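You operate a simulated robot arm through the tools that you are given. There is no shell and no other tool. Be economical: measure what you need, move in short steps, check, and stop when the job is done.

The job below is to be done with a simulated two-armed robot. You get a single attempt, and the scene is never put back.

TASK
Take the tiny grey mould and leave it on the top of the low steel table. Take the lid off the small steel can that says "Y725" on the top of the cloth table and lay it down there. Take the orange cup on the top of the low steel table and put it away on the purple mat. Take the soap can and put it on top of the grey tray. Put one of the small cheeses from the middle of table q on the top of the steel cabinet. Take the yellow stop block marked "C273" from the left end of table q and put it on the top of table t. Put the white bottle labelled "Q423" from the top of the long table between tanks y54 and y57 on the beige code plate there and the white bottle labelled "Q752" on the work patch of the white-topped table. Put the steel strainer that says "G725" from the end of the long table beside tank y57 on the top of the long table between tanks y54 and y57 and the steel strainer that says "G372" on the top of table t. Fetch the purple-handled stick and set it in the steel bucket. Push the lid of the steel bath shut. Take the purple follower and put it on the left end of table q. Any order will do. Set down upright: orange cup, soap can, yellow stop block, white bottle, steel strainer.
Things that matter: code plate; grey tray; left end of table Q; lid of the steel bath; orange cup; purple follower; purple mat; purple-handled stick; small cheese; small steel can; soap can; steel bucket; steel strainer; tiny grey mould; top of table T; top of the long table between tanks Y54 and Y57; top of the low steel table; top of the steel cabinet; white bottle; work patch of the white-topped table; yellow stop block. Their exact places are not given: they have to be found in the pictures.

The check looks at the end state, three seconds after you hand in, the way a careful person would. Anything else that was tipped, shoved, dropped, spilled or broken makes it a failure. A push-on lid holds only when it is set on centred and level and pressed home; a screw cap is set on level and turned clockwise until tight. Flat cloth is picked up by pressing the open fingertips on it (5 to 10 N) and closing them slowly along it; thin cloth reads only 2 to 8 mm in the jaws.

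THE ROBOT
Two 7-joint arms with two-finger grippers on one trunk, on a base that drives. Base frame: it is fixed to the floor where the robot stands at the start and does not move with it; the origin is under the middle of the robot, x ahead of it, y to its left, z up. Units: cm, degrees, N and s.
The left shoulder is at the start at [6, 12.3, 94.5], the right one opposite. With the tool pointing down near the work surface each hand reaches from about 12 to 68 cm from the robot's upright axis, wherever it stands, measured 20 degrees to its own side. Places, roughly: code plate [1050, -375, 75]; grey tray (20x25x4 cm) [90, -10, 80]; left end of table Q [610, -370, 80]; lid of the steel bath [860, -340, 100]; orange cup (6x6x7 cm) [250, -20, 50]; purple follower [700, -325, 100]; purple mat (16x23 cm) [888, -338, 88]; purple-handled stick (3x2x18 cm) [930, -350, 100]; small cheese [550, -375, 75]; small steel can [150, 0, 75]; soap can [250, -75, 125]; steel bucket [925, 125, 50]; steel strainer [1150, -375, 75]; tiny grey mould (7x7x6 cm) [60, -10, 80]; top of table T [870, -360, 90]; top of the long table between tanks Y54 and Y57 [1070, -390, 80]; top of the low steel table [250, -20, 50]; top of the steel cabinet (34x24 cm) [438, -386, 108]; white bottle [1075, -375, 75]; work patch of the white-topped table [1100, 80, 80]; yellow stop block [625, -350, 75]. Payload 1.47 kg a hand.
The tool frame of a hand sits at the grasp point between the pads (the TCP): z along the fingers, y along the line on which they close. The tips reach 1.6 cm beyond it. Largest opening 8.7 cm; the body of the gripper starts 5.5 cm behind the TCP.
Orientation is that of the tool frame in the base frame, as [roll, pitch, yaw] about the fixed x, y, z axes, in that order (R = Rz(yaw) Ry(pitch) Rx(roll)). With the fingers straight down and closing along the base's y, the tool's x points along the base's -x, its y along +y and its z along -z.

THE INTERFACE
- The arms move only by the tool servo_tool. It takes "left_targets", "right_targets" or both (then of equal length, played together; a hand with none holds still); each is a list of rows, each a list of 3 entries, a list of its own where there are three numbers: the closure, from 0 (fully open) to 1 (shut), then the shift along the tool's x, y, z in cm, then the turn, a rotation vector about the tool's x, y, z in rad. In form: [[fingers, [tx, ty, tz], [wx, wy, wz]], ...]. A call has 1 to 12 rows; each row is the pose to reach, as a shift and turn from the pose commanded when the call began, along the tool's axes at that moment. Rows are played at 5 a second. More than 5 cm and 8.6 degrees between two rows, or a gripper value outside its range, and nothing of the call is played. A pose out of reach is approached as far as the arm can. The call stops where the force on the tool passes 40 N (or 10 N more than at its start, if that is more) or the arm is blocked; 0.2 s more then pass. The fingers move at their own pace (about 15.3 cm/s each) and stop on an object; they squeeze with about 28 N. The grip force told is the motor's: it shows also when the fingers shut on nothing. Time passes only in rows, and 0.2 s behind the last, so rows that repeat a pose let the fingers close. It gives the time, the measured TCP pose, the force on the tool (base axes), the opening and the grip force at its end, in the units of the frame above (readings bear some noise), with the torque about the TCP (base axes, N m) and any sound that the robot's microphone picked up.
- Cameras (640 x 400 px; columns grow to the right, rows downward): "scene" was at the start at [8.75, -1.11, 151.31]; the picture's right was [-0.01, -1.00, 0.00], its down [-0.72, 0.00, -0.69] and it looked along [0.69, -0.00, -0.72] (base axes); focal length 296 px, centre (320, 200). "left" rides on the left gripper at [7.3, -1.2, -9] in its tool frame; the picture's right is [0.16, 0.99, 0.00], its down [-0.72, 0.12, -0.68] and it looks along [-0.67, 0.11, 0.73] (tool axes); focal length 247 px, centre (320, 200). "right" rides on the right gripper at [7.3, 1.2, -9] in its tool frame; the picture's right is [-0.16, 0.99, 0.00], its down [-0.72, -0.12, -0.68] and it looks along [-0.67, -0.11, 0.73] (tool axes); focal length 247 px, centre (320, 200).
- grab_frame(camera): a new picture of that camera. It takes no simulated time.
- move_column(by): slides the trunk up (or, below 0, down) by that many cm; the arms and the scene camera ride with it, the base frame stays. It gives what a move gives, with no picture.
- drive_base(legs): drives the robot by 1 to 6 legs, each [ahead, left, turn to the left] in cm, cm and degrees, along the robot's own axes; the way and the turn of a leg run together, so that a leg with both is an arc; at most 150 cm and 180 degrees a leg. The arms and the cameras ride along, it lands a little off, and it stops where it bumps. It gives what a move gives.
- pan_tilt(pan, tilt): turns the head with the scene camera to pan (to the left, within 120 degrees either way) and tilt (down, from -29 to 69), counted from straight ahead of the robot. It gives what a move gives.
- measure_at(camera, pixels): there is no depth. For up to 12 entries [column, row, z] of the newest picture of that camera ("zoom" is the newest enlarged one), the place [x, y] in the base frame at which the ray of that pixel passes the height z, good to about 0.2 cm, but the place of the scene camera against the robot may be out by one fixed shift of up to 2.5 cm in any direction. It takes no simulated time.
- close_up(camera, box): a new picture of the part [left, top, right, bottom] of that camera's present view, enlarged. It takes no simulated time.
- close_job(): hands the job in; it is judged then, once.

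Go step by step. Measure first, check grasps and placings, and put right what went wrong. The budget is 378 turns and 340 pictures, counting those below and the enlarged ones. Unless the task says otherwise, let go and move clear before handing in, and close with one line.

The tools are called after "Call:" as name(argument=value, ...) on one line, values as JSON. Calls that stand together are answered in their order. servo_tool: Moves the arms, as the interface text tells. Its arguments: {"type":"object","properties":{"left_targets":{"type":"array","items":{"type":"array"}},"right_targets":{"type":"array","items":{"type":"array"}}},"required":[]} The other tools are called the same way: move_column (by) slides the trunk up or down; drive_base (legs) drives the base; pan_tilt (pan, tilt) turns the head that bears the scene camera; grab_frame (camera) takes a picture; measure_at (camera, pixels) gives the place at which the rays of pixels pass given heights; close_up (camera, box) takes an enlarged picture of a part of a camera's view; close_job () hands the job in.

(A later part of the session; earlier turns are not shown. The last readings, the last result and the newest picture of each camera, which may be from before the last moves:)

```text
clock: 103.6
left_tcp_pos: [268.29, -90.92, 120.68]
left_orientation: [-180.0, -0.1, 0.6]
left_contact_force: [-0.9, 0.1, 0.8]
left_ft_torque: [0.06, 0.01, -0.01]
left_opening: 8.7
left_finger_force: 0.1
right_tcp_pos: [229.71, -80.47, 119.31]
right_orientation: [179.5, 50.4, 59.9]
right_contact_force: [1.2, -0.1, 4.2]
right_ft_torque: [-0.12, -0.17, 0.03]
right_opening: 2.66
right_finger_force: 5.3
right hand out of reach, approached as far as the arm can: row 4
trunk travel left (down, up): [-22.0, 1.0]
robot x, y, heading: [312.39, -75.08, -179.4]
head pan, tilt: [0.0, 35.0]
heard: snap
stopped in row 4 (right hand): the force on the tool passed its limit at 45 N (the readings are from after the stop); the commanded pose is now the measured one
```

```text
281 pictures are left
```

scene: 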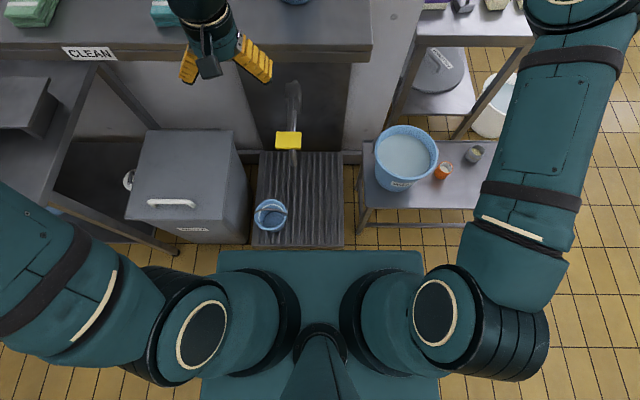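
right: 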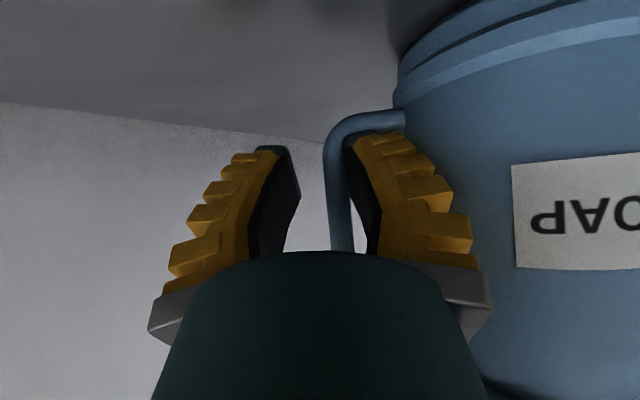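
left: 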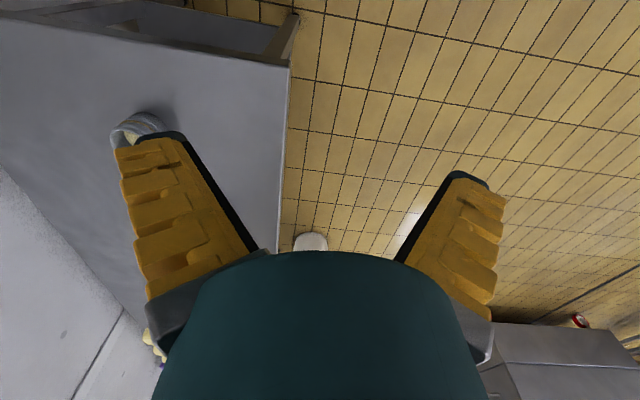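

A force stop and a "snap" — I check what was touched.

Call:
grab_frame(camera="scene")

Call:
close_up(camera="scene", box=[250, 110, 400, 240])

Call:
close_up(camera="right", box=[240, 60, 480, 270])

```text
280 pictures are left
```

scene: 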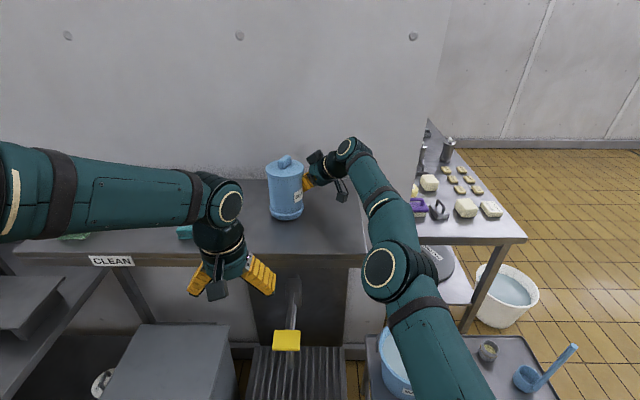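

```text
3.08 times, centred on (325, 175) of scene
```

zoom: 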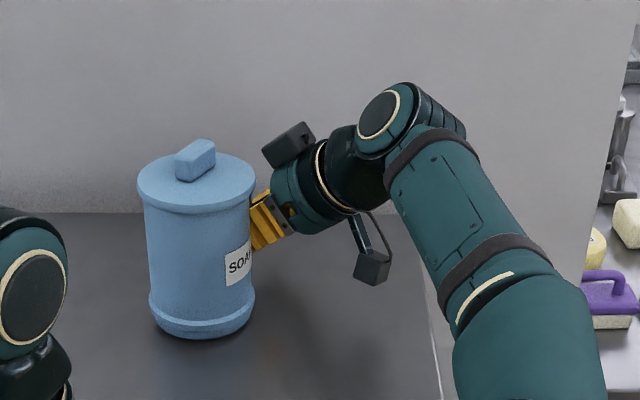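

```text
1.90 times, centred on (360, 165) of right
```

zoom: 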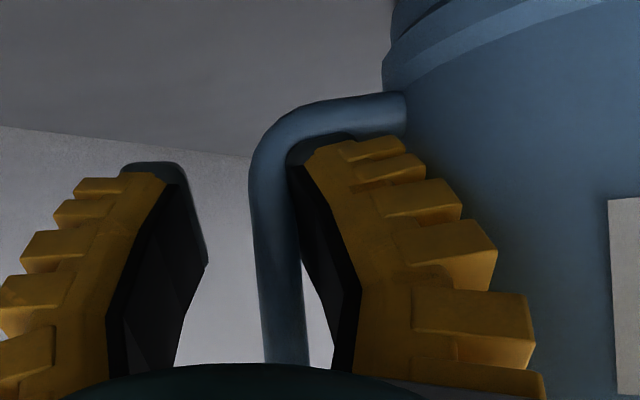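

Nothing is broken in view; the can stands and the bar is beside the inner pad. I close to see whether it grips.

Call:
servo_tool(right_targets=[[0.85, [0, 0, 0], [0, 0, 0]], [0.95, [0, 0, 0], [0, 0, 0]], [1, [0, 0, 0], [0, 0, 0]], [1, [0, 0, 0], [0, 0, 0]]])

Call:
grab_frame(camera="right")

```text
clock: 104.6
left_tcp_pos: [268.42, -90.66, 120.85]
left_orientation: [-180.0, 0.0, 0.5]
left_contact_force: [-0.2, 0.0, -0.2]
left_ft_torque: [0.0, 0.02, 0.02]
left_opening: 8.68
left_finger_force: 0.1
right_tcp_pos: [229.75, -80.42, 119.38]
right_orientation: [179.4, 50.4, 59.8]
right_contact_force: [-1.7, -0.6, 10.1]
right_ft_torque: [-0.41, -0.1, -0.07]
right_opening: 0.62
right_finger_force: 28.1
trunk travel left (down, up): [-22.0, 1.0]
robot x, y, heading: [312.32, -74.95, -179.7]
head pan, tilt: [0.0, 35.0]
heard: snap
```

```text
277 pictures are left
```

right: 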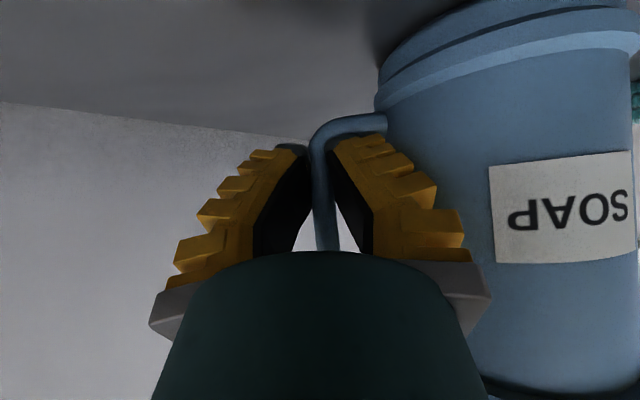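

Gripped (0.62 cm, 28 N). I lift a few centimetres and look.

Call:
servo_tool(right_targets=[[1, [-0.4, 0, -0.32], [0, 0, 0]], [1, [-0.8, 0, -0.64], [0, 0, 0]], [1, [-1.5, 0, -1.3], [0, 0, 0]], [1, [-3, 0, -2.6], [0, 0, 0]], [1, [-3, 0, -2.6], [0, 0, 0]]])

Call:
grab_frame(camera="right")

Call:
grab_frame(camera="scene")

```text
clock: 105.8
left_tcp_pos: [268.39, -90.7, 120.96]
left_orientation: [-180.0, -0.1, 0.5]
left_contact_force: [-0.1, 0.3, 0.1]
left_ft_torque: [0.01, -0.02, -0.01]
left_opening: 8.71
left_finger_force: 0.2
right_tcp_pos: [230.43, -80.07, 122.98]
right_orientation: [179.3, 50.4, 59.7]
right_contact_force: [-0.1, 0.0, -1.4]
right_ft_torque: [0.07, 0.1, 0.0]
right_opening: 0.59
right_finger_force: 27.9
right hand out of reach, approached as far as the arm can: row 4, 5
trunk travel left (down, up): [-22.0, 1.0]
robot x, y, heading: [312.42, -75.26, -179.6]
head pan, tilt: [0.0, 35.0]
```

```text
276 pictures are left
```

right: 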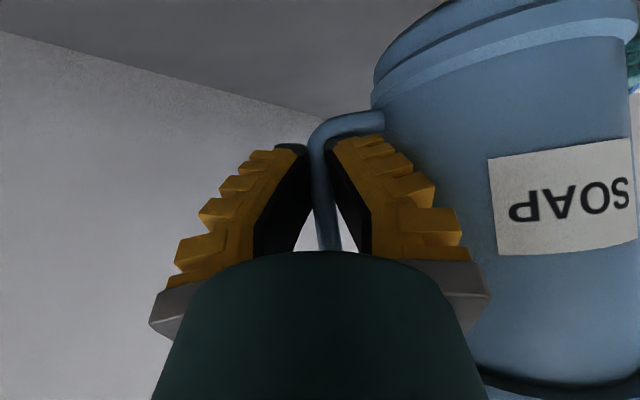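

```text
275 pictures are left
```

scene: 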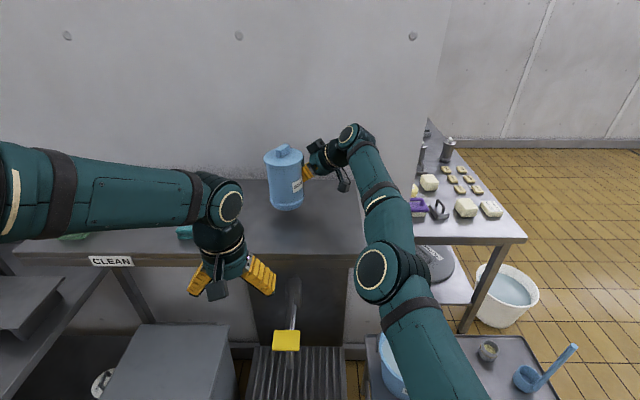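

The can is lifted and light. I back the robot away from the bench and then tuck the arm in.

Call:
drive_base(legs=[[-28, 0, 0]])

Call:
grab_frame(camera="right")

Call:
grab_frame(camera="scene")

```text
clock: 107.8
left_tcp_pos: [296.26, -90.56, 120.83]
left_orientation: [-179.9, -0.1, 0.7]
left_contact_force: [-0.2, 0.0, 0.5]
left_ft_torque: [0.0, 0.07, 0.0]
left_opening: 8.68
left_finger_force: 0.0
right_tcp_pos: [258.58, -79.95, 123.04]
right_orientation: [179.3, 50.3, 59.9]
right_contact_force: [-0.3, 0.0, -1.6]
right_ft_torque: [0.1, 0.13, -0.01]
right_opening: 0.61
right_finger_force: 27.9
trunk travel left (down, up): [-22.0, 1.0]
robot x, y, heading: [340.17, -74.97, -179.3]
head pan, tilt: [0.0, 35.0]
```

```text
274 pictures are left
```

right: 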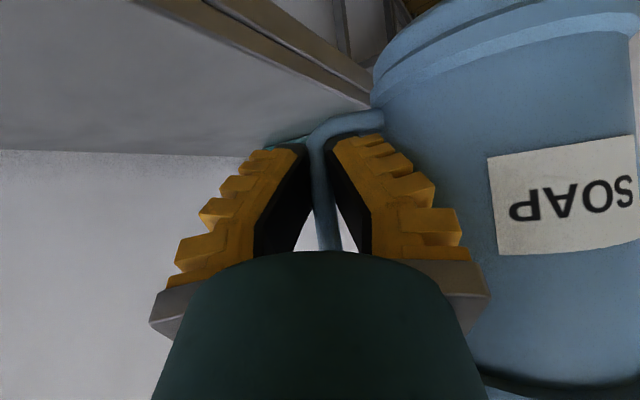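

```text
273 pictures are left
```

scene: 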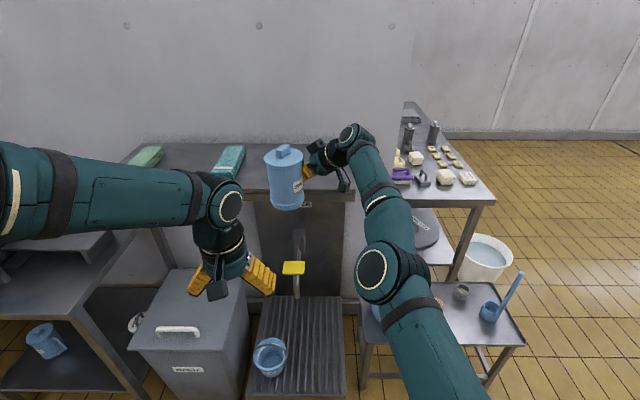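

Held steadily. I move the left hand outward and draw the right hand in.

Call:
servo_tool(left_targets=[[0, [0, 4, 0], [0, 0, 0]], [0, [0, 8, 0], [0, 0, 0]], [0, [0, 12, 0], [0, 0, 0]], [0, [0, 15, 0], [0, 0, 0]], [0, [0, 15, 0], [0, 0, 0]], [0, [0, 15, 0], [0, 0, 0]]], right_targets=[[1, [0.8, 2.3, -1.8], [0, 0, 0]], [1, [1.8, 5, -3.8], [0, 0, 0]], [1, [3, 8, -6], [0, 0, 0]], [1, [4, 10.5, -8], [0, 0, 0]], [1, [5, 13, -10], [0, 0, 0]], [1, [5, 13, -10], [0, 0, 0]]])

Call:
grab_frame(camera="scene")

```text
clock: 109.2
left_tcp_pos: [296.33, -105.56, 120.69]
left_orientation: [-179.9, 0.0, 0.7]
left_contact_force: [0.1, -0.6, -0.8]
left_ft_torque: [0.03, 0.0, 0.0]
left_opening: 8.72
left_finger_force: 0.1
right_tcp_pos: [259.89, -79.05, 129.14]
right_orientation: [179.2, 50.2, 59.8]
right_contact_force: [-1.4, -0.2, -1.9]
right_ft_torque: [0.09, 0.12, 0.01]
right_opening: 0.62
right_finger_force: 28.0
right hand out of reach, approached as far as the arm can: row 1, 2, 3, 4, 5, 6
trunk travel left (down, up): [-22.0, 1.0]
robot x, y, heading: [339.87, -74.89, -179.2]
head pan, tilt: [0.0, 35.0]
```

```text
272 pictures are left
```

scene: 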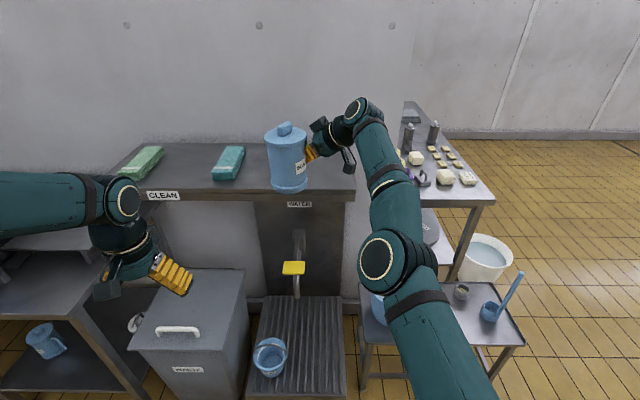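

The arm hit a joint limit with the hand turned so far in. I swing the hand's yaw back toward straight ahead.

Call:
servo_tool(right_targets=[[1, [0, 0, 0], [0.096, 0, 0.08]], [1, [0, 0, 0], [0.191, 0, 0.16]], [1, [0, 0, 0], [0.287, 0, 0.24]], [1, [0, 0, 0], [0.382, 0, 0.32]], [1, [0, 0, 0], [0.478, 0, 0.401]], [1, [0, 0, 0], [0.573, 0, 0.481]], [1, [0, 0, 0], [0.669, 0, 0.561]], [1, [0, 0, 0], [0.669, 0, 0.561]]])

Call:
grab_frame(camera="scene")

```text
clock: 111.0
left_tcp_pos: [296.46, -105.5, 120.89]
left_orientation: [-180.0, -0.1, 0.7]
left_contact_force: [0.3, -0.2, 0.3]
left_ft_torque: [-0.01, -0.03, 0.02]
left_opening: 8.71
left_finger_force: 0.1
right_tcp_pos: [255.72, -80.55, 130.62]
right_orientation: [179.2, 49.8, 9.6]
right_contact_force: [0.0, 0.1, -2.7]
right_ft_torque: [0.1, 0.02, -0.04]
right_opening: 0.59
right_finger_force: 28.1
right hand out of reach, approached as far as the arm can: row 1, 2, 3, 4, 5, 6, 7, 8
trunk travel left (down, up): [-22.0, 1.0]
robot x, y, heading: [339.96, -74.8, -179.4]
head pan, tilt: [0.0, 35.0]
```

```text
271 pictures are left
```

scene: 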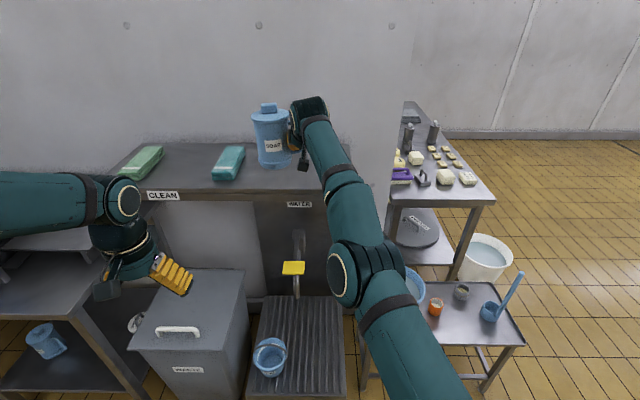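

Call:
servo_tool(right_targets=[[1, [2, 0.5, -2.3], [0, 0, 0]], [1, [4, 1, -4.6], [0, 0, 0]], [1, [6, 1.5, -7], [0, 0, 0]], [1, [8, 2, -9.3], [0, 0, 0]], [1, [9.5, 2.5, -11.3], [0, 0, 0]], [1, [9.5, 2.5, -11.3], [0, 0, 0]]])

Call:
grab_frame(camera="scene")

```text
clock: 112.4
left_tcp_pos: [296.34, -105.32, 120.74]
left_orientation: [-180.0, -0.1, 0.7]
left_contact_force: [-0.1, 0.2, -0.2]
left_ft_torque: [-0.01, -0.02, 0.01]
left_opening: 8.7
left_finger_force: 0.2
right_tcp_pos: [259.25, -84.97, 135.6]
right_orientation: [179.2, 49.6, 9.7]
right_contact_force: [-1.6, 0.4, -2.2]
right_ft_torque: [0.13, 0.0, 0.02]
right_opening: 0.63
right_finger_force: 28.4
right hand out of reach, approached as far as the arm can: row 1, 2, 3, 4, 5, 6
trunk travel left (down, up): [-22.0, 1.0]
robot x, y, heading: [339.92, -74.87, -179.1]
head pan, tilt: [0.0, 35.0]
```

```text
270 pictures are left
```

scene: 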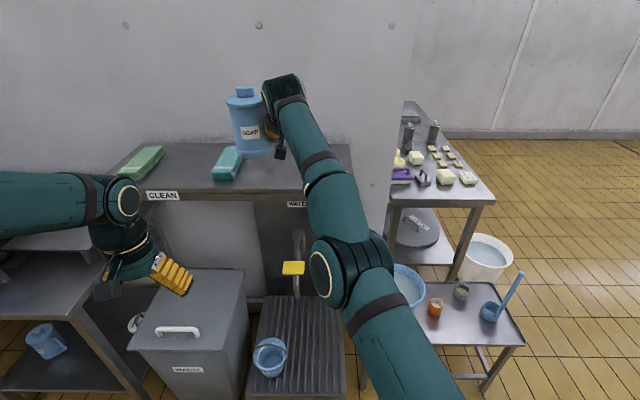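

The arm seems caught near a singular stretch. I try a sideways-down move to free it.

Call:
servo_tool(right_targets=[[1, [2, -2.3, 0], [0, 0, 0]], [1, [4, -4.6, 0], [0, 0, 0]], [1, [6, -7, -0.2], [0, 0, 0]], [1, [8.2, -9.2, -0.4], [0, 0, 0]], [1, [8.2, -9.2, -0.4], [0, 0, 0]]])

Call:
grab_frame(camera="scene")

```text
clock: 113.6
left_tcp_pos: [296.53, -105.54, 120.77]
left_orientation: [-180.0, 0.0, 0.7]
left_contact_force: [-0.1, -0.4, -0.3]
left_ft_torque: [0.0, 0.02, 0.01]
left_opening: 8.69
left_finger_force: 0.1
right_tcp_pos: [255.48, -77.39, 132.54]
right_orientation: [179.3, 49.8, 9.7]
right_contact_force: [-0.2, -0.8, -1.2]
right_ft_torque: [0.14, -0.02, -0.01]
right_opening: 0.57
right_finger_force: 28.0
right hand out of reach, approached as far as the arm can: row 1, 2, 3, 4, 5
trunk travel left (down, up): [-22.0, 1.0]
robot x, y, heading: [339.78, -74.63, -179.2]
head pan, tilt: [0.0, 35.0]
```

```text
269 pictures are left
```

scene: 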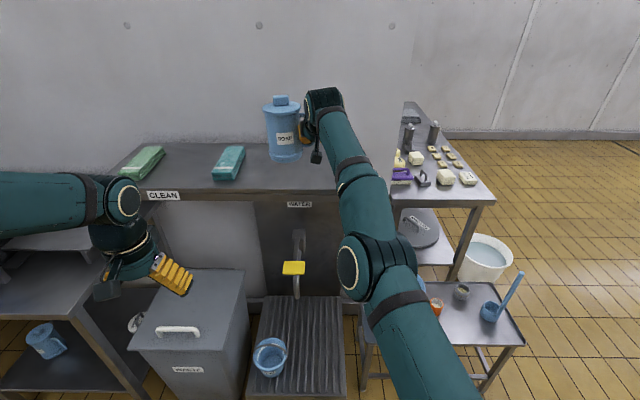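

The arm stays on a fixed-distance sphere. I back the base 15 cm for room and send a hold row to learn the commanded state.

Call:
drive_base(legs=[[-15, 0, 0]])

Call:
servo_tool(right_targets=[[1, [0, 0, 0], [0, 0, 0]]])

```text
clock: 114.9
left_tcp_pos: [311.42, -105.24, 120.94]
left_orientation: [179.9, 0.0, 0.7]
left_contact_force: [-1.1, 0.3, 0.5]
left_ft_torque: [0.0, 0.03, 0.01]
left_opening: 8.68
left_finger_force: 0.1
right_tcp_pos: [270.51, -77.28, 132.63]
right_orientation: [179.2, 49.8, 9.8]
right_contact_force: [0.0, 0.7, -1.7]
right_ft_torque: [0.14, 0.01, 0.0]
right_opening: 0.61
right_finger_force: 28.5
trunk travel left (down, up): [-22.0, 1.0]
robot x, y, heading: [354.6, -74.84, -179.5]
head pan, tilt: [0.0, 35.0]
```

```text
clock: 115.3
left_tcp_pos: [311.03, -105.24, 120.81]
left_orientation: [179.9, -0.1, 0.6]
left_contact_force: [0.2, 0.6, -0.6]
left_ft_torque: [-0.02, -0.01, -0.03]
left_opening: 8.71
left_finger_force: 0.1
right_tcp_pos: [270.27, -77.18, 132.46]
right_orientation: [179.4, 49.6, 9.8]
right_contact_force: [0.0, -1.7, -2.3]
right_ft_torque: [0.14, 0.03, -0.02]
right_opening: 0.62
right_finger_force: 27.8
trunk travel left (down, up): [-22.0, 1.0]
robot x, y, heading: [354.67, -74.46, -179.2]
head pan, tilt: [0.0, 35.0]
```

No flag now. I lower the can by 12 cm (clear of bench and stand here).

Call:
servo_tool(right_targets=[[1, [2.3, 0, 1.93], [0, 0, 0]], [1, [4.6, 0, 3.86], [0, 0, 0]], [1, [6.9, 0, 5.8], [0, 0, 0]], [1, [9.2, 0, 7.7], [0, 0, 0]], [1, [9.2, 0, 7.7], [0, 0, 0]]])

```text
clock: 116.5
left_tcp_pos: [311.29, -105.23, 120.9]
left_orientation: [179.9, 0.0, 0.6]
left_contact_force: [0.7, 0.4, 0.3]
left_ft_torque: [-0.02, 0.01, -0.03]
left_opening: 8.69
left_finger_force: 0.0
right_tcp_pos: [267.63, -77.99, 120.89]
right_orientation: [179.1, 49.8, 9.7]
right_contact_force: [0.7, -0.1, -2.4]
right_ft_torque: [0.15, 0.04, -0.01]
right_opening: 0.59
right_finger_force: 28.1
right hand out of reach, approached as far as the arm can: row 1, 2, 3, 4, 5
trunk travel left (down, up): [-22.0, 1.0]
robot x, y, heading: [354.83, -74.6, -179.5]
head pan, tilt: [0.0, 35.0]
```

Call:
servo_tool(right_targets=[[1, [4.6, -1, 1.0], [0, 0, 0]], [1, [7.5, -2, -1.5], [0, 0, 0]], [1, [10, -3, -4.5], [0, 0, 0]], [1, [12, -3, -7.5], [0, 0, 0]], [1, [13.5, -3, -10], [0, 0, 0]], [1, [13.5, -3, -10], [0, 0, 0]]])

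Call:
grab_frame(camera="scene")

```text
clock: 117.9
left_tcp_pos: [311.22, -105.29, 120.75]
left_orientation: [-179.9, 0.0, 0.6]
left_contact_force: [0.1, 0.6, -1.3]
left_ft_torque: [0.01, -0.02, 0.0]
left_opening: 8.71
left_finger_force: 0.1
right_tcp_pos: [266.63, -76.28, 117.99]
right_orientation: [179.2, 49.7, 9.7]
right_contact_force: [0.4, 0.3, -2.9]
right_ft_torque: [0.17, 0.04, -0.02]
right_opening: 0.62
right_finger_force: 27.9
right hand out of reach, approached as far as the arm can: row 1, 2, 3, 4, 5, 6
trunk travel left (down, up): [-22.0, 1.0]
robot x, y, heading: [354.54, -74.54, -179.2]
head pan, tilt: [0.0, 35.0]
```

```text
268 pictures are left
```

scene: 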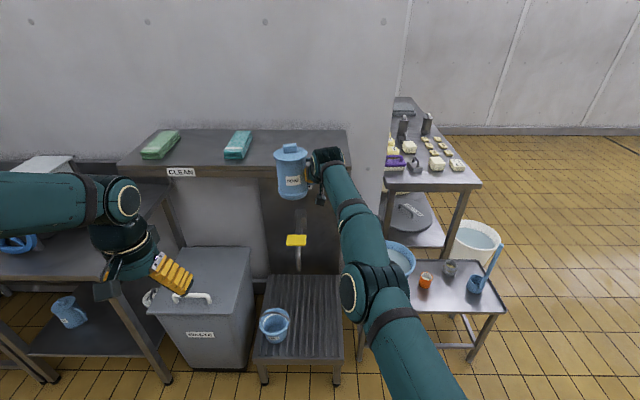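

The arm is locked stretched, but it can still carry: I'll drive with it stretched, place the can on the tray using base and column, then free the arm. First, I strafe and turn with care.

Call:
drive_base(legs=[[0, -150, 0], [0, -13, 0], [0, 0, 90]])

Call:
grab_frame(camera="scene")

```text
clock: 136.5
left_tcp_pos: [383.11, 45.75, 120.8]
left_orientation: [-179.9, -0.1, 90.5]
left_contact_force: [0.0, 0.4, 0.9]
left_ft_torque: [0.02, -0.03, 0.01]
left_opening: 8.7
left_finger_force: 0.0
right_tcp_pos: [354.08, 1.16, 117.92]
right_orientation: [179.2, 49.7, 99.6]
right_contact_force: [-0.2, 0.3, -2.5]
right_ft_torque: [0.02, 0.15, -0.01]
right_opening: 0.6
right_finger_force: 27.9
trunk travel left (down, up): [-22.0, 1.0]
robot x, y, heading: [352.29, 89.61, -89.6]
head pan, tilt: [0.0, 35.0]
```

```text
267 pictures are left
```

scene: 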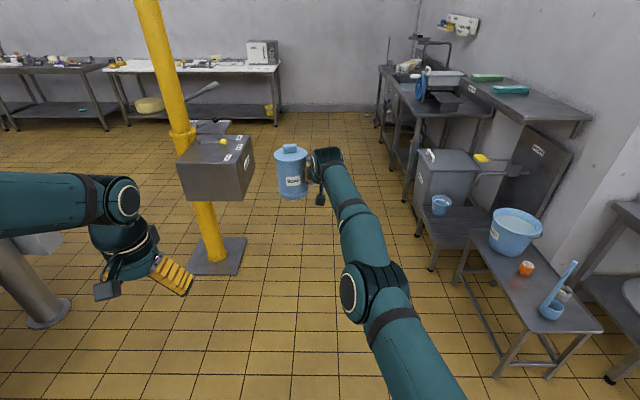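

Clear. I strafe right along the lane to x≈81.

Call:
drive_base(legs=[[0, -140, 0], [0, -131, 0]])

Call:
grab_frame(camera="scene")

Call:
grab_frame(camera="right")

```text
clock: 160.1
left_tcp_pos: [114.16, 41.15, 120.79]
left_orientation: [180.0, 0.1, 91.1]
left_contact_force: [-0.9, 0.5, 0.6]
left_ft_torque: [0.04, 0.03, 0.01]
left_opening: 8.71
left_finger_force: 0.1
right_tcp_pos: [85.59, -3.61, 117.89]
right_orientation: [179.2, 49.8, 100.1]
right_contact_force: [0.3, 0.0, -1.1]
right_ft_torque: [0.0, 0.15, 0.03]
right_opening: 0.6
right_finger_force: 27.9
trunk travel left (down, up): [-22.0, 1.0]
robot x, y, heading: [83.23, 84.8, -89.1]
head pan, tilt: [0.0, 35.0]
```

```text
266 pictures are left
```

scene: 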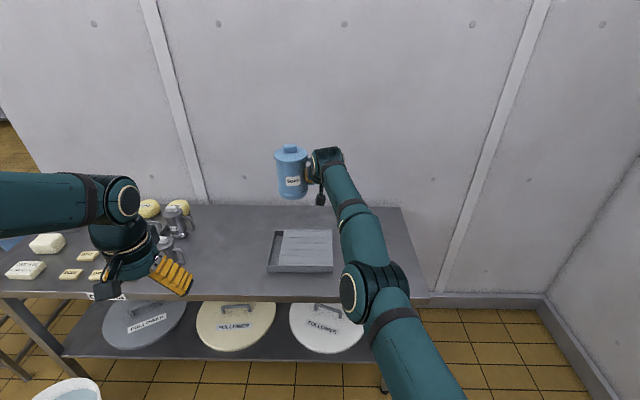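

```text
265 pictures are left
```

right: 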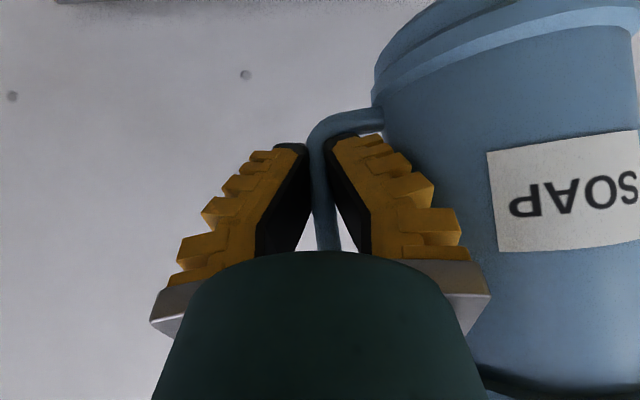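

Call:
close_up(camera="scene", box=[220, 140, 380, 300])

Call:
measure_at(camera="scene", pixels=[[268, 272, 80], [333, 273, 80], [275, 231, 84], [333, 230, 84], [268, 265, 84], [333, 265, 84], [293, 197, 112], [293, 197, 105]])

```text
2.50 times, centred on (300, 220) of scene
```

zoom: 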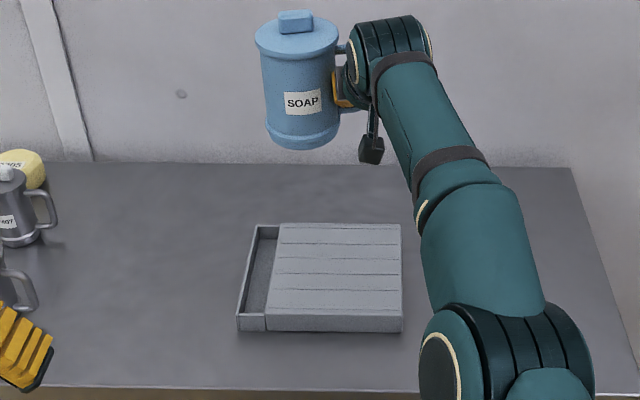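

```text
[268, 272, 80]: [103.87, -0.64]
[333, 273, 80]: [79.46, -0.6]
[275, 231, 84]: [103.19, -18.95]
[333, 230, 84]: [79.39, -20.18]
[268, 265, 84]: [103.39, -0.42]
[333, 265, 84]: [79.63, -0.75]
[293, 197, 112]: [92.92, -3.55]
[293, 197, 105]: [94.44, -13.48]
```

The tray's flat part is about x 79.5–99, y -0.5…-20; the can is above (92.9,-2.3). I shift right 3.4, ahead 6.5, and lower the column.

Call:
drive_base(legs=[[6.5, -3.4, 0]])

Call:
move_column(by=-20)

Call:
grab_frame(camera="scene")

Call:
grab_frame(camera="right")

```text
clock: 161.2
left_tcp_pos: [110.77, 34.47, 120.83]
left_orientation: [-180.0, -0.1, 91.3]
left_contact_force: [-0.7, -0.3, -0.9]
left_ft_torque: [0.02, -0.02, 0.05]
left_opening: 8.71
left_finger_force: 0.0
right_tcp_pos: [82.29, -10.31, 117.76]
right_orientation: [179.2, 49.6, 100.2]
right_contact_force: [0.2, -0.2, -2.2]
right_ft_torque: [-0.03, 0.1, 0.04]
right_opening: 0.62
right_finger_force: 27.6
trunk travel left (down, up): [-22.0, 1.0]
robot x, y, heading: [79.63, 77.7, -88.8]
head pan, tilt: [0.0, 35.0]
```

```text
clock: 163.3
left_tcp_pos: [110.9, 34.76, 100.8]
left_orientation: [-179.9, 0.0, 91.2]
left_contact_force: [-0.9, -0.7, -0.3]
left_ft_torque: [0.02, 0.02, -0.03]
left_opening: 8.69
left_finger_force: 0.1
right_tcp_pos: [82.32, -10.1, 98.01]
right_orientation: [179.3, 49.8, 100.2]
right_contact_force: [-0.2, -0.6, -2.6]
right_ft_torque: [-0.01, 0.16, -0.04]
right_opening: 0.59
right_finger_force: 27.8
trunk travel left (down, up): [-2.0, 21.0]
robot x, y, heading: [79.9, 78.07, -89.1]
head pan, tilt: [0.0, 35.0]
```

```text
263 pictures are left
```

scene: 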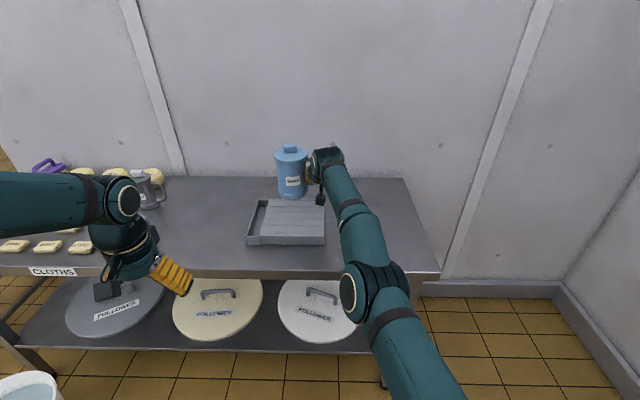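

```text
262 pictures are left
```

right: 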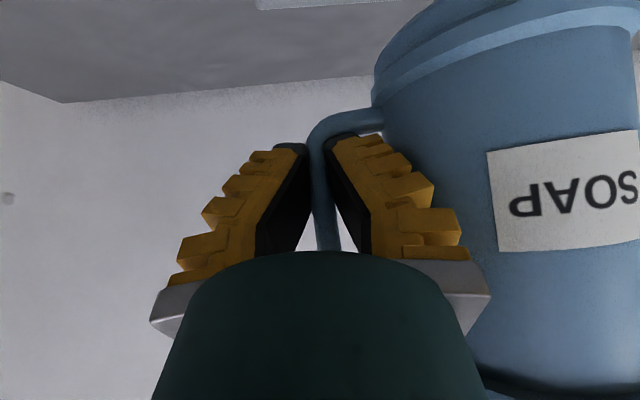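

Call:
measure_at(camera="scene", pixels=[[292, 198, 92], [292, 198, 90], [278, 190, 92.5], [305, 190, 92.5], [248, 244, 80], [325, 244, 80], [256, 200, 84], [324, 202, 84], [248, 236, 84], [325, 236, 84], [270, 200, 84]])

Call:
close_up(camera="scene", box=[230, 130, 350, 260])

```text
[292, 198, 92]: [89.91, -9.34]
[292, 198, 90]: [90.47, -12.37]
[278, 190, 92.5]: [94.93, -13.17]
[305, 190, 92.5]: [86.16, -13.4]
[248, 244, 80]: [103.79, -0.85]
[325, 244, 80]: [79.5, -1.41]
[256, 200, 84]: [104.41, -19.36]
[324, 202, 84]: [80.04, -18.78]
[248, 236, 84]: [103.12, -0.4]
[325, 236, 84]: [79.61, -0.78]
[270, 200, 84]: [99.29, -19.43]
```

```text
3.08 times, centred on (290, 195) of scene
```

zoom: 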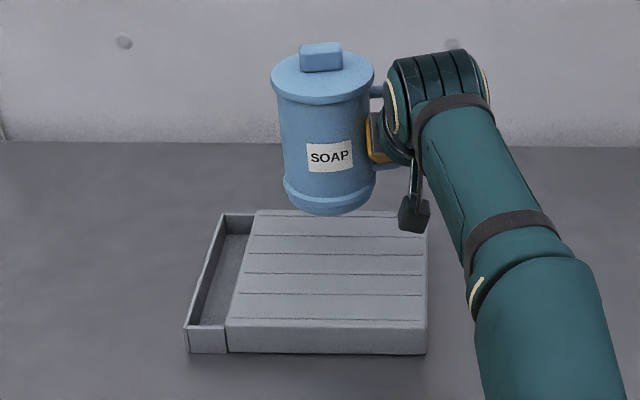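

The can's axis is near (90.4,-13.8) and will drift outward on lowering, so I back 4.5 cm, then lower the last part.

Call:
drive_base(legs=[[-4.5, 0, 0]])

Call:
move_column(by=-1.9)

Call:
grab_frame(camera="scene")

Call:
measure_at(camera="scene", pixels=[[292, 213, 90], [292, 210, 90], [305, 200, 90.5]])

```text
clock: 164.2
left_tcp_pos: [110.86, 39.29, 100.76]
left_orientation: [-180.0, 0.1, 91.1]
left_contact_force: [0.8, 1.1, 0.3]
left_ft_torque: [-0.04, -0.01, -0.01]
left_opening: 8.69
left_finger_force: 0.1
right_tcp_pos: [82.27, -5.54, 98.06]
right_orientation: [179.2, 49.9, 100.3]
right_contact_force: [-0.2, 0.6, -1.4]
right_ft_torque: [0.01, 0.13, 0.01]
right_opening: 0.62
right_finger_force: 27.9
trunk travel left (down, up): [-2.0, 21.0]
robot x, y, heading: [79.71, 82.58, -88.8]
head pan, tilt: [0.0, 35.0]
```

```text
clock: 164.9
left_tcp_pos: [110.88, 39.04, 98.91]
left_orientation: [179.9, 0.0, 91.2]
left_contact_force: [-0.4, -0.4, 0.7]
left_ft_torque: [0.0, 0.0, -0.02]
left_opening: 8.69
left_finger_force: 0.1
right_tcp_pos: [82.25, -5.7, 95.99]
right_orientation: [179.2, 49.9, 100.2]
right_contact_force: [0.1, 0.0, -1.2]
right_ft_torque: [-0.01, 0.13, 0.03]
right_opening: 0.58
right_finger_force: 28.3
trunk travel left (down, up): [-0.1, 22.9]
robot x, y, heading: [80.02, 82.32, -89.0]
head pan, tilt: [0.0, 35.0]
```

```text
260 pictures are left
```

scene: 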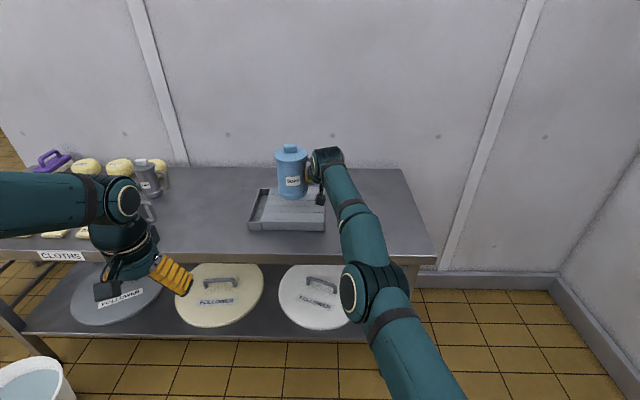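

```text
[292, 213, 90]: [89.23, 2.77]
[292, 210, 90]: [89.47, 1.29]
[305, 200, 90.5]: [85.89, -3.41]
```

Call:
servo_tool(right_targets=[[1, [0.77, 0, 0.64], [0, 0, 0]], [1, [1.53, 0, 1.29], [0, 0, 0]], [1, [2.3, 0, 1.93], [0, 0, 0]], [1, [3.06, 0, 2.58], [0, 0, 0]], [1, [3.44, 0, 2.9], [0, 0, 0]], [1, [3.44, 0, 2.9], [0, 0, 0]]])

Call:
close_up(camera="scene", box=[230, 130, 350, 260])

```text
clock: 166.3
left_tcp_pos: [110.75, 39.21, 98.95]
left_orientation: [-180.0, 0.1, 91.3]
left_contact_force: [-0.8, 0.7, -0.2]
left_ft_torque: [-0.04, 0.03, -0.04]
left_opening: 8.69
left_finger_force: 0.1
right_tcp_pos: [81.56, -6.36, 91.32]
right_orientation: [179.6, 49.5, 99.2]
right_contact_force: [0.1, 0.5, -1.3]
right_ft_torque: [-0.03, 0.15, 0.01]
right_opening: 0.6
right_finger_force: 27.5
right hand out of reach, approached as far as the arm can: row 3, 4, 5, 6
trunk travel left (down, up): [-0.1, 22.9]
robot x, y, heading: [79.46, 82.27, -88.7]
head pan, tilt: [0.0, 35.0]
```

```text
3.08 times, centred on (290, 195) of scene
```

zoom: 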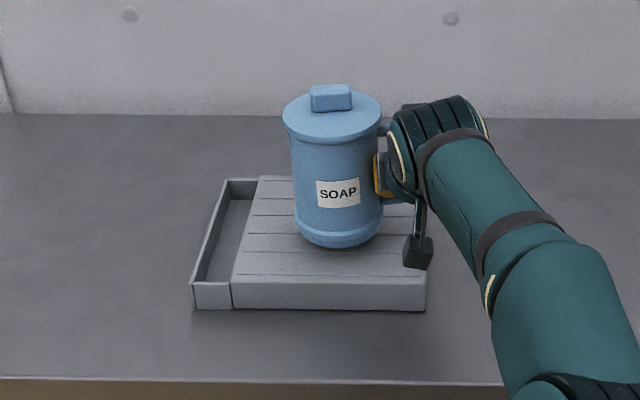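

Over the tray's middle. I lower in small rows until contact.

Call:
servo_tool(right_targets=[[1, [0.3, 0, 0.25], [0, 0, 0]], [1, [0.6, 0, 0.5], [0, 0, 0]], [1, [0.9, 0, 0.75], [0, 0, 0]], [1, [1.2, 0, 1.0], [0, 0, 0]], [1, [1.2, 0, 1.0], [0, 0, 0]]])

Call:
close_up(camera="scene", box=[230, 130, 350, 260])

```text
clock: 167.5
left_tcp_pos: [110.9, 39.23, 98.96]
left_orientation: [-180.0, 0.0, 91.2]
left_contact_force: [0.0, 0.1, 0.0]
left_ft_torque: [0.02, -0.03, -0.01]
left_opening: 8.71
left_finger_force: 0.0
right_tcp_pos: [82.2, -5.7, 90.03]
right_orientation: [179.3, 49.8, 100.3]
right_contact_force: [-0.4, 0.5, -2.5]
right_ft_torque: [-0.03, 0.13, 0.01]
right_opening: 0.61
right_finger_force: 28.2
trunk travel left (down, up): [-0.1, 22.9]
robot x, y, heading: [79.82, 82.67, -88.8]
head pan, tilt: [0.0, 35.0]
```

```text
3.08 times, centred on (290, 195) of scene
```

zoom: 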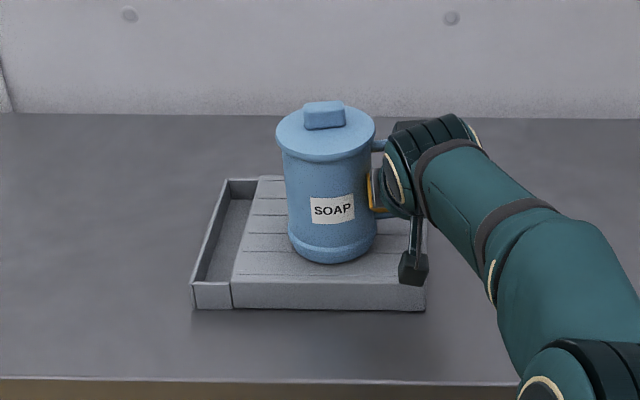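

No reach flag now. I keep lowering.

Call:
servo_tool(right_targets=[[1, [0.3, 0, 0.25], [0, 0, 0]], [1, [0.6, 0, 0.5], [0, 0, 0]], [1, [0.9, 0, 0.75], [0, 0, 0]], [1, [1.1, 0, 0.92], [0, 0, 0]], [1, [1.1, 0, 0.92], [0, 0, 0]]])

Call:
close_up(camera="scene", box=[230, 130, 350, 260])

```text
clock: 168.7
left_tcp_pos: [110.76, 39.45, 99.06]
left_orientation: [179.9, 0.1, 91.2]
left_contact_force: [-0.5, -0.8, 0.0]
left_ft_torque: [-0.02, -0.04, 0.04]
left_opening: 8.7
left_finger_force: 0.0
right_tcp_pos: [81.93, -5.63, 89.3]
right_orientation: [179.1, 50.6, 100.0]
right_contact_force: [-10.6, -5.9, 29.0]
right_ft_torque: [0.4, -0.71, 0.05]
right_opening: 0.61
right_finger_force: 27.4
trunk travel left (down, up): [-0.1, 22.9]
robot x, y, heading: [80.0, 82.74, -89.0]
head pan, tilt: [0.0, 35.0]
```

```text
3.08 times, centred on (290, 195) of scene
```

zoom: 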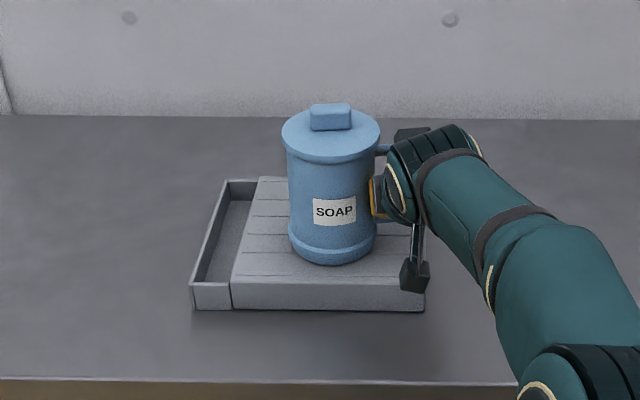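

Contact (29 N) and the can looks upright. I relax slightly, open a little and back out along the tool axis.

Call:
servo_tool(right_targets=[[1, [-0.3, 0, -0.25], [0, 0, 0]], [0.93, [-0.4, 0, -0.33], [0, 0, 0]], [0.86, [-0.4, 0, -0.33], [0, 0, 0]], [0.8, [-0.4, 0, -0.33], [0, 0, 0]], [0.8, [-0.4, 0, -0.33], [0, 0, 0]]])

Call:
grab_frame(camera="right")

Call:
close_up(camera="scene", box=[230, 130, 350, 260])

```text
clock: 169.9
left_tcp_pos: [110.88, 39.36, 98.97]
left_orientation: [-180.0, 0.0, 91.1]
left_contact_force: [0.5, 0.0, -0.4]
left_ft_torque: [-0.01, 0.0, 0.02]
left_opening: 8.7
left_finger_force: 0.0
right_tcp_pos: [82.38, -5.56, 88.92]
right_orientation: [179.2, 49.7, 100.3]
right_contact_force: [-1.5, 3.1, 7.0]
right_ft_torque: [0.08, -0.13, 0.07]
right_opening: 2.37
right_finger_force: 4.3
trunk travel left (down, up): [-0.1, 22.9]
robot x, y, heading: [79.63, 82.5, -88.8]
head pan, tilt: [0.0, 35.0]
```

```text
256 pictures are left
```

right: 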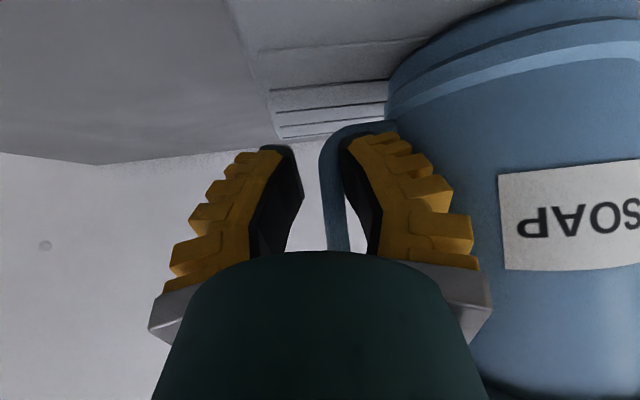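

```text
3.08 times, centred on (290, 195) of scene
```

zoom: 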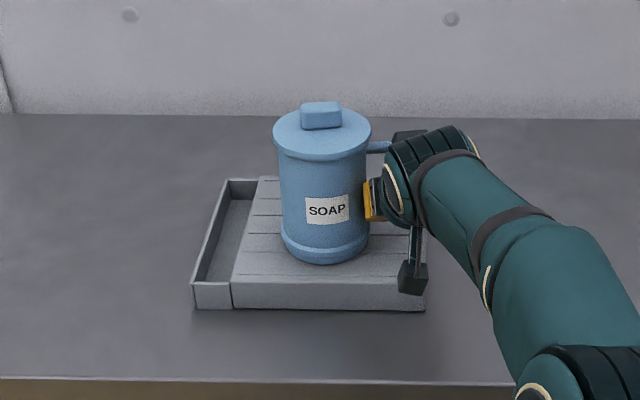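

Call:
servo_tool(right_targets=[[0.8, [0, -0.3, -0.7], [0, 0, 0]], [0.8, [0, -0.3, -2], [0, 0, 0]], [0.8, [0, -0.3, -5], [0, 0, 0]], [0.8, [0, -0.3, -9], [0, 0, 0]], [0.8, [0, -1, -13], [0, 0, 0]], [0.5, [0, -2, -16], [0, 0, 0]]])

Call:
grab_frame(camera="right")

Call:
grab_frame(camera="scene")

```text
clock: 171.3
left_tcp_pos: [110.86, 39.34, 98.88]
left_orientation: [-179.9, 0.0, 91.2]
left_contact_force: [-0.1, 0.5, 0.6]
left_ft_torque: [0.04, -0.02, 0.02]
left_opening: 8.68
left_finger_force: 0.0
right_tcp_pos: [77.87, 5.93, 99.48]
right_orientation: [179.2, 49.8, 100.2]
right_contact_force: [0.0, 0.5, -0.2]
right_ft_torque: [0.01, 0.02, -0.05]
right_opening: 4.89
right_finger_force: 3.9
trunk travel left (down, up): [-0.1, 22.9]
robot x, y, heading: [79.73, 82.59, -88.6]
head pan, tilt: [0.0, 35.0]
```

```text
254 pictures are left
```

right: 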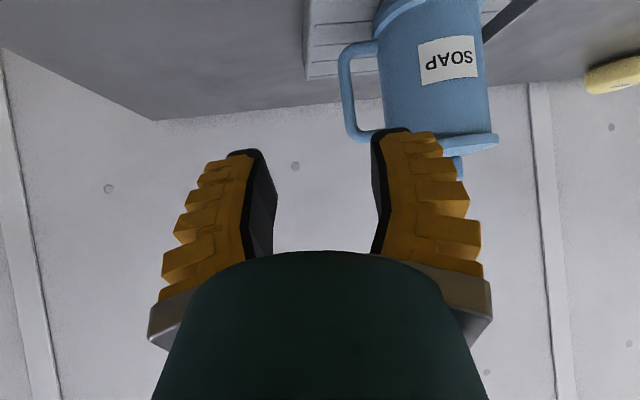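

```text
253 pictures are left
```

scene: 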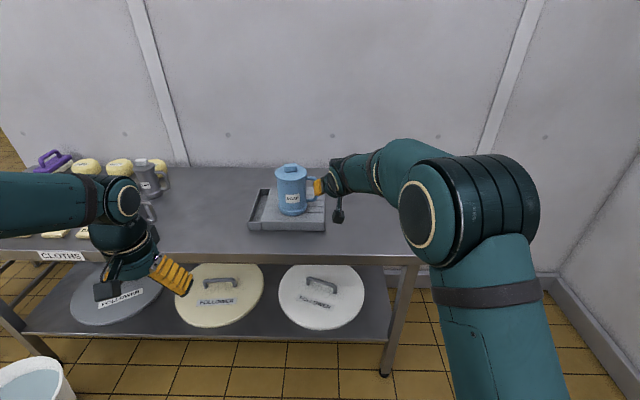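

Soap can stands on the tray and the arm is free again. I bring the right hand back to tool-down near the body.

Call:
servo_tool(right_targets=[[0.3, [0, -1, -4], [0, 0.14, 0]], [0, [2, -1.5, -8], [0, 0.28, 0]], [0, [4.5, -2, -11.5], [0, 0.42, 0]], [0, [7, -2.4, -15], [0, 0.56, 0]], [0, [9, -2.4, -17.5], [0, 0.7, 0]], [0, [10.3, -2.4, -18.5], [0, 0.82, 0]], [0, [10.3, -2.4, -18.5], [0, 0.873, 0]], [0, [10.3, -2.4, -18.5], [0, 0.873, 0]]])

Call:
pan_tilt(pan=15, tilt=45)

Call:
grab_frame(camera="scene")

```text
clock: 173.1
left_tcp_pos: [110.85, 39.24, 98.84]
left_orientation: [-179.9, 0.0, 91.2]
left_contact_force: [-0.9, -0.7, 0.1]
left_ft_torque: [-0.01, 0.01, 0.0]
left_opening: 8.71
left_finger_force: 0.1
right_tcp_pos: [71.67, 25.96, 103.49]
right_orientation: [179.5, -0.3, 100.9]
right_contact_force: [-0.1, 0.2, 0.2]
right_ft_torque: [-0.03, 0.01, 0.0]
right_opening: 8.68
right_finger_force: 0.1
trunk travel left (down, up): [-0.1, 22.9]
robot x, y, heading: [79.74, 82.34, -88.8]
head pan, tilt: [0.0, 35.0]
```

```text
clock: 173.9
left_tcp_pos: [110.86, 39.28, 98.88]
left_orientation: [-179.9, 0.1, 91.3]
left_contact_force: [0.0, 0.4, 0.1]
left_ft_torque: [0.01, -0.01, 0.04]
left_opening: 8.7
left_finger_force: 0.0
right_tcp_pos: [71.75, 25.96, 103.49]
right_orientation: [179.5, -0.2, 100.8]
right_contact_force: [-0.2, 0.7, 0.9]
right_ft_torque: [-0.03, 0.01, -0.02]
right_opening: 8.72
right_finger_force: 0.0
trunk travel left (down, up): [-0.1, 22.9]
robot x, y, heading: [79.7, 82.61, -88.7]
head pan, tilt: [15.0, 45.0]
```

```text
252 pictures are left
```

scene: 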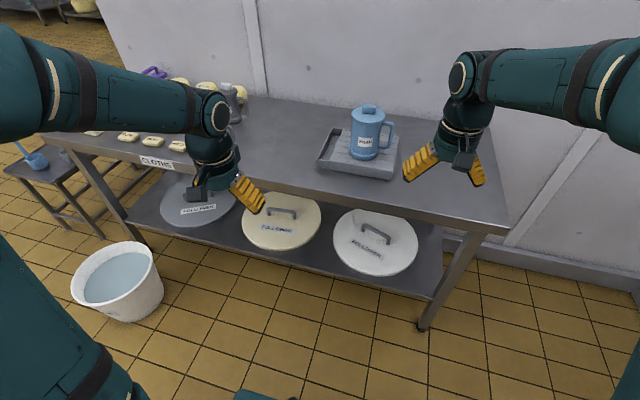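

Next the Y725 can at about (140,-1). I move to x≈120, y≈60 so the left hand reaches its lid.

Call:
drive_base(legs=[[0, 40, 0], [21, 0, 0]])

Call:
pan_tilt(pan=10, tilt=50)

Call:
grab_frame(camera="scene")

Call:
grab_frame(camera="left")

```text
clock: 179.2
left_tcp_pos: [151.43, 18.85, 98.96]
left_orientation: [179.9, -0.1, 91.0]
left_contact_force: [0.5, -0.4, 0.8]
left_ft_torque: [-0.04, -0.01, 0.01]
left_opening: 8.74
left_finger_force: 0.0
right_tcp_pos: [112.12, 5.7, 103.34]
right_orientation: [179.5, -0.2, 100.7]
right_contact_force: [0.2, -0.7, -0.2]
right_ft_torque: [0.03, -0.01, 0.03]
right_opening: 8.69
right_finger_force: 0.1
trunk travel left (down, up): [-0.1, 22.9]
robot x, y, heading: [120.35, 62.41, -88.9]
head pan, tilt: [15.0, 45.0]
```

```text
clock: 179.9
left_tcp_pos: [151.39, 18.9, 98.93]
left_orientation: [-180.0, 0.0, 91.1]
left_contact_force: [0.1, 0.1, -0.4]
left_ft_torque: [-0.01, 0.0, 0.02]
left_opening: 8.72
left_finger_force: 0.0
right_tcp_pos: [112.1, 5.75, 103.47]
right_orientation: [179.6, -0.3, 100.7]
right_contact_force: [1.0, 0.2, 0.4]
right_ft_torque: [-0.03, 0.02, 0.03]
right_opening: 8.67
right_finger_force: 0.0
trunk travel left (down, up): [-0.1, 22.9]
robot x, y, heading: [120.15, 62.23, -88.9]
head pan, tilt: [10.0, 50.0]
```

```text
251 pictures are left
```

scene: 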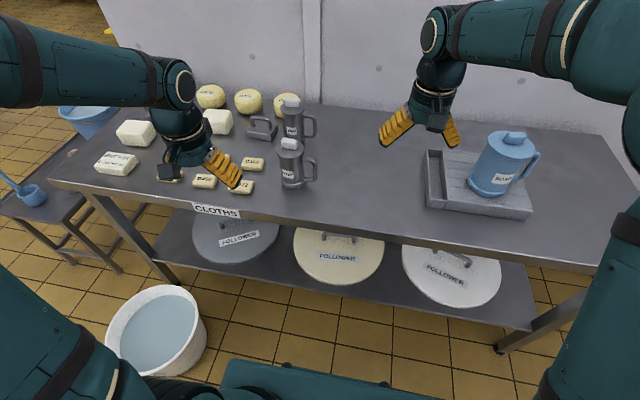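

```text
250 pictures are left
```

left: 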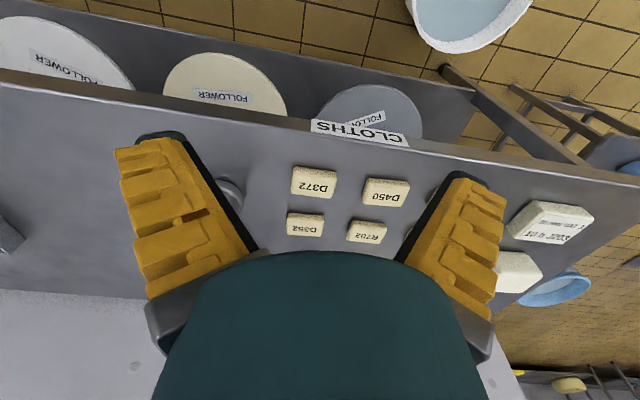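

Call:
close_up(camera="scene", box=[230, 80, 360, 210])

Call:
measure_at(camera="scene", pixels=[[293, 187, 80], [281, 180, 80], [304, 180, 80], [291, 143, 92], [291, 143, 95], [291, 143, 98]])

```text
3.08 times, centred on (295, 145) of scene
```

zoom: 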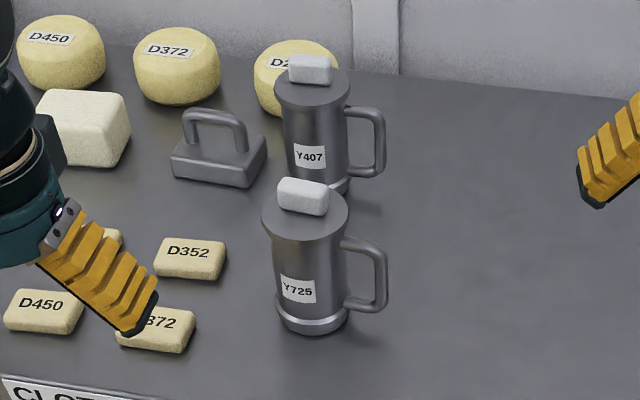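

```text
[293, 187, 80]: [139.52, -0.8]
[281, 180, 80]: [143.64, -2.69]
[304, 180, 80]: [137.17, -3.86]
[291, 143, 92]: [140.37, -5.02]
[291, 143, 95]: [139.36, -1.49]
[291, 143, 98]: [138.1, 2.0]
```

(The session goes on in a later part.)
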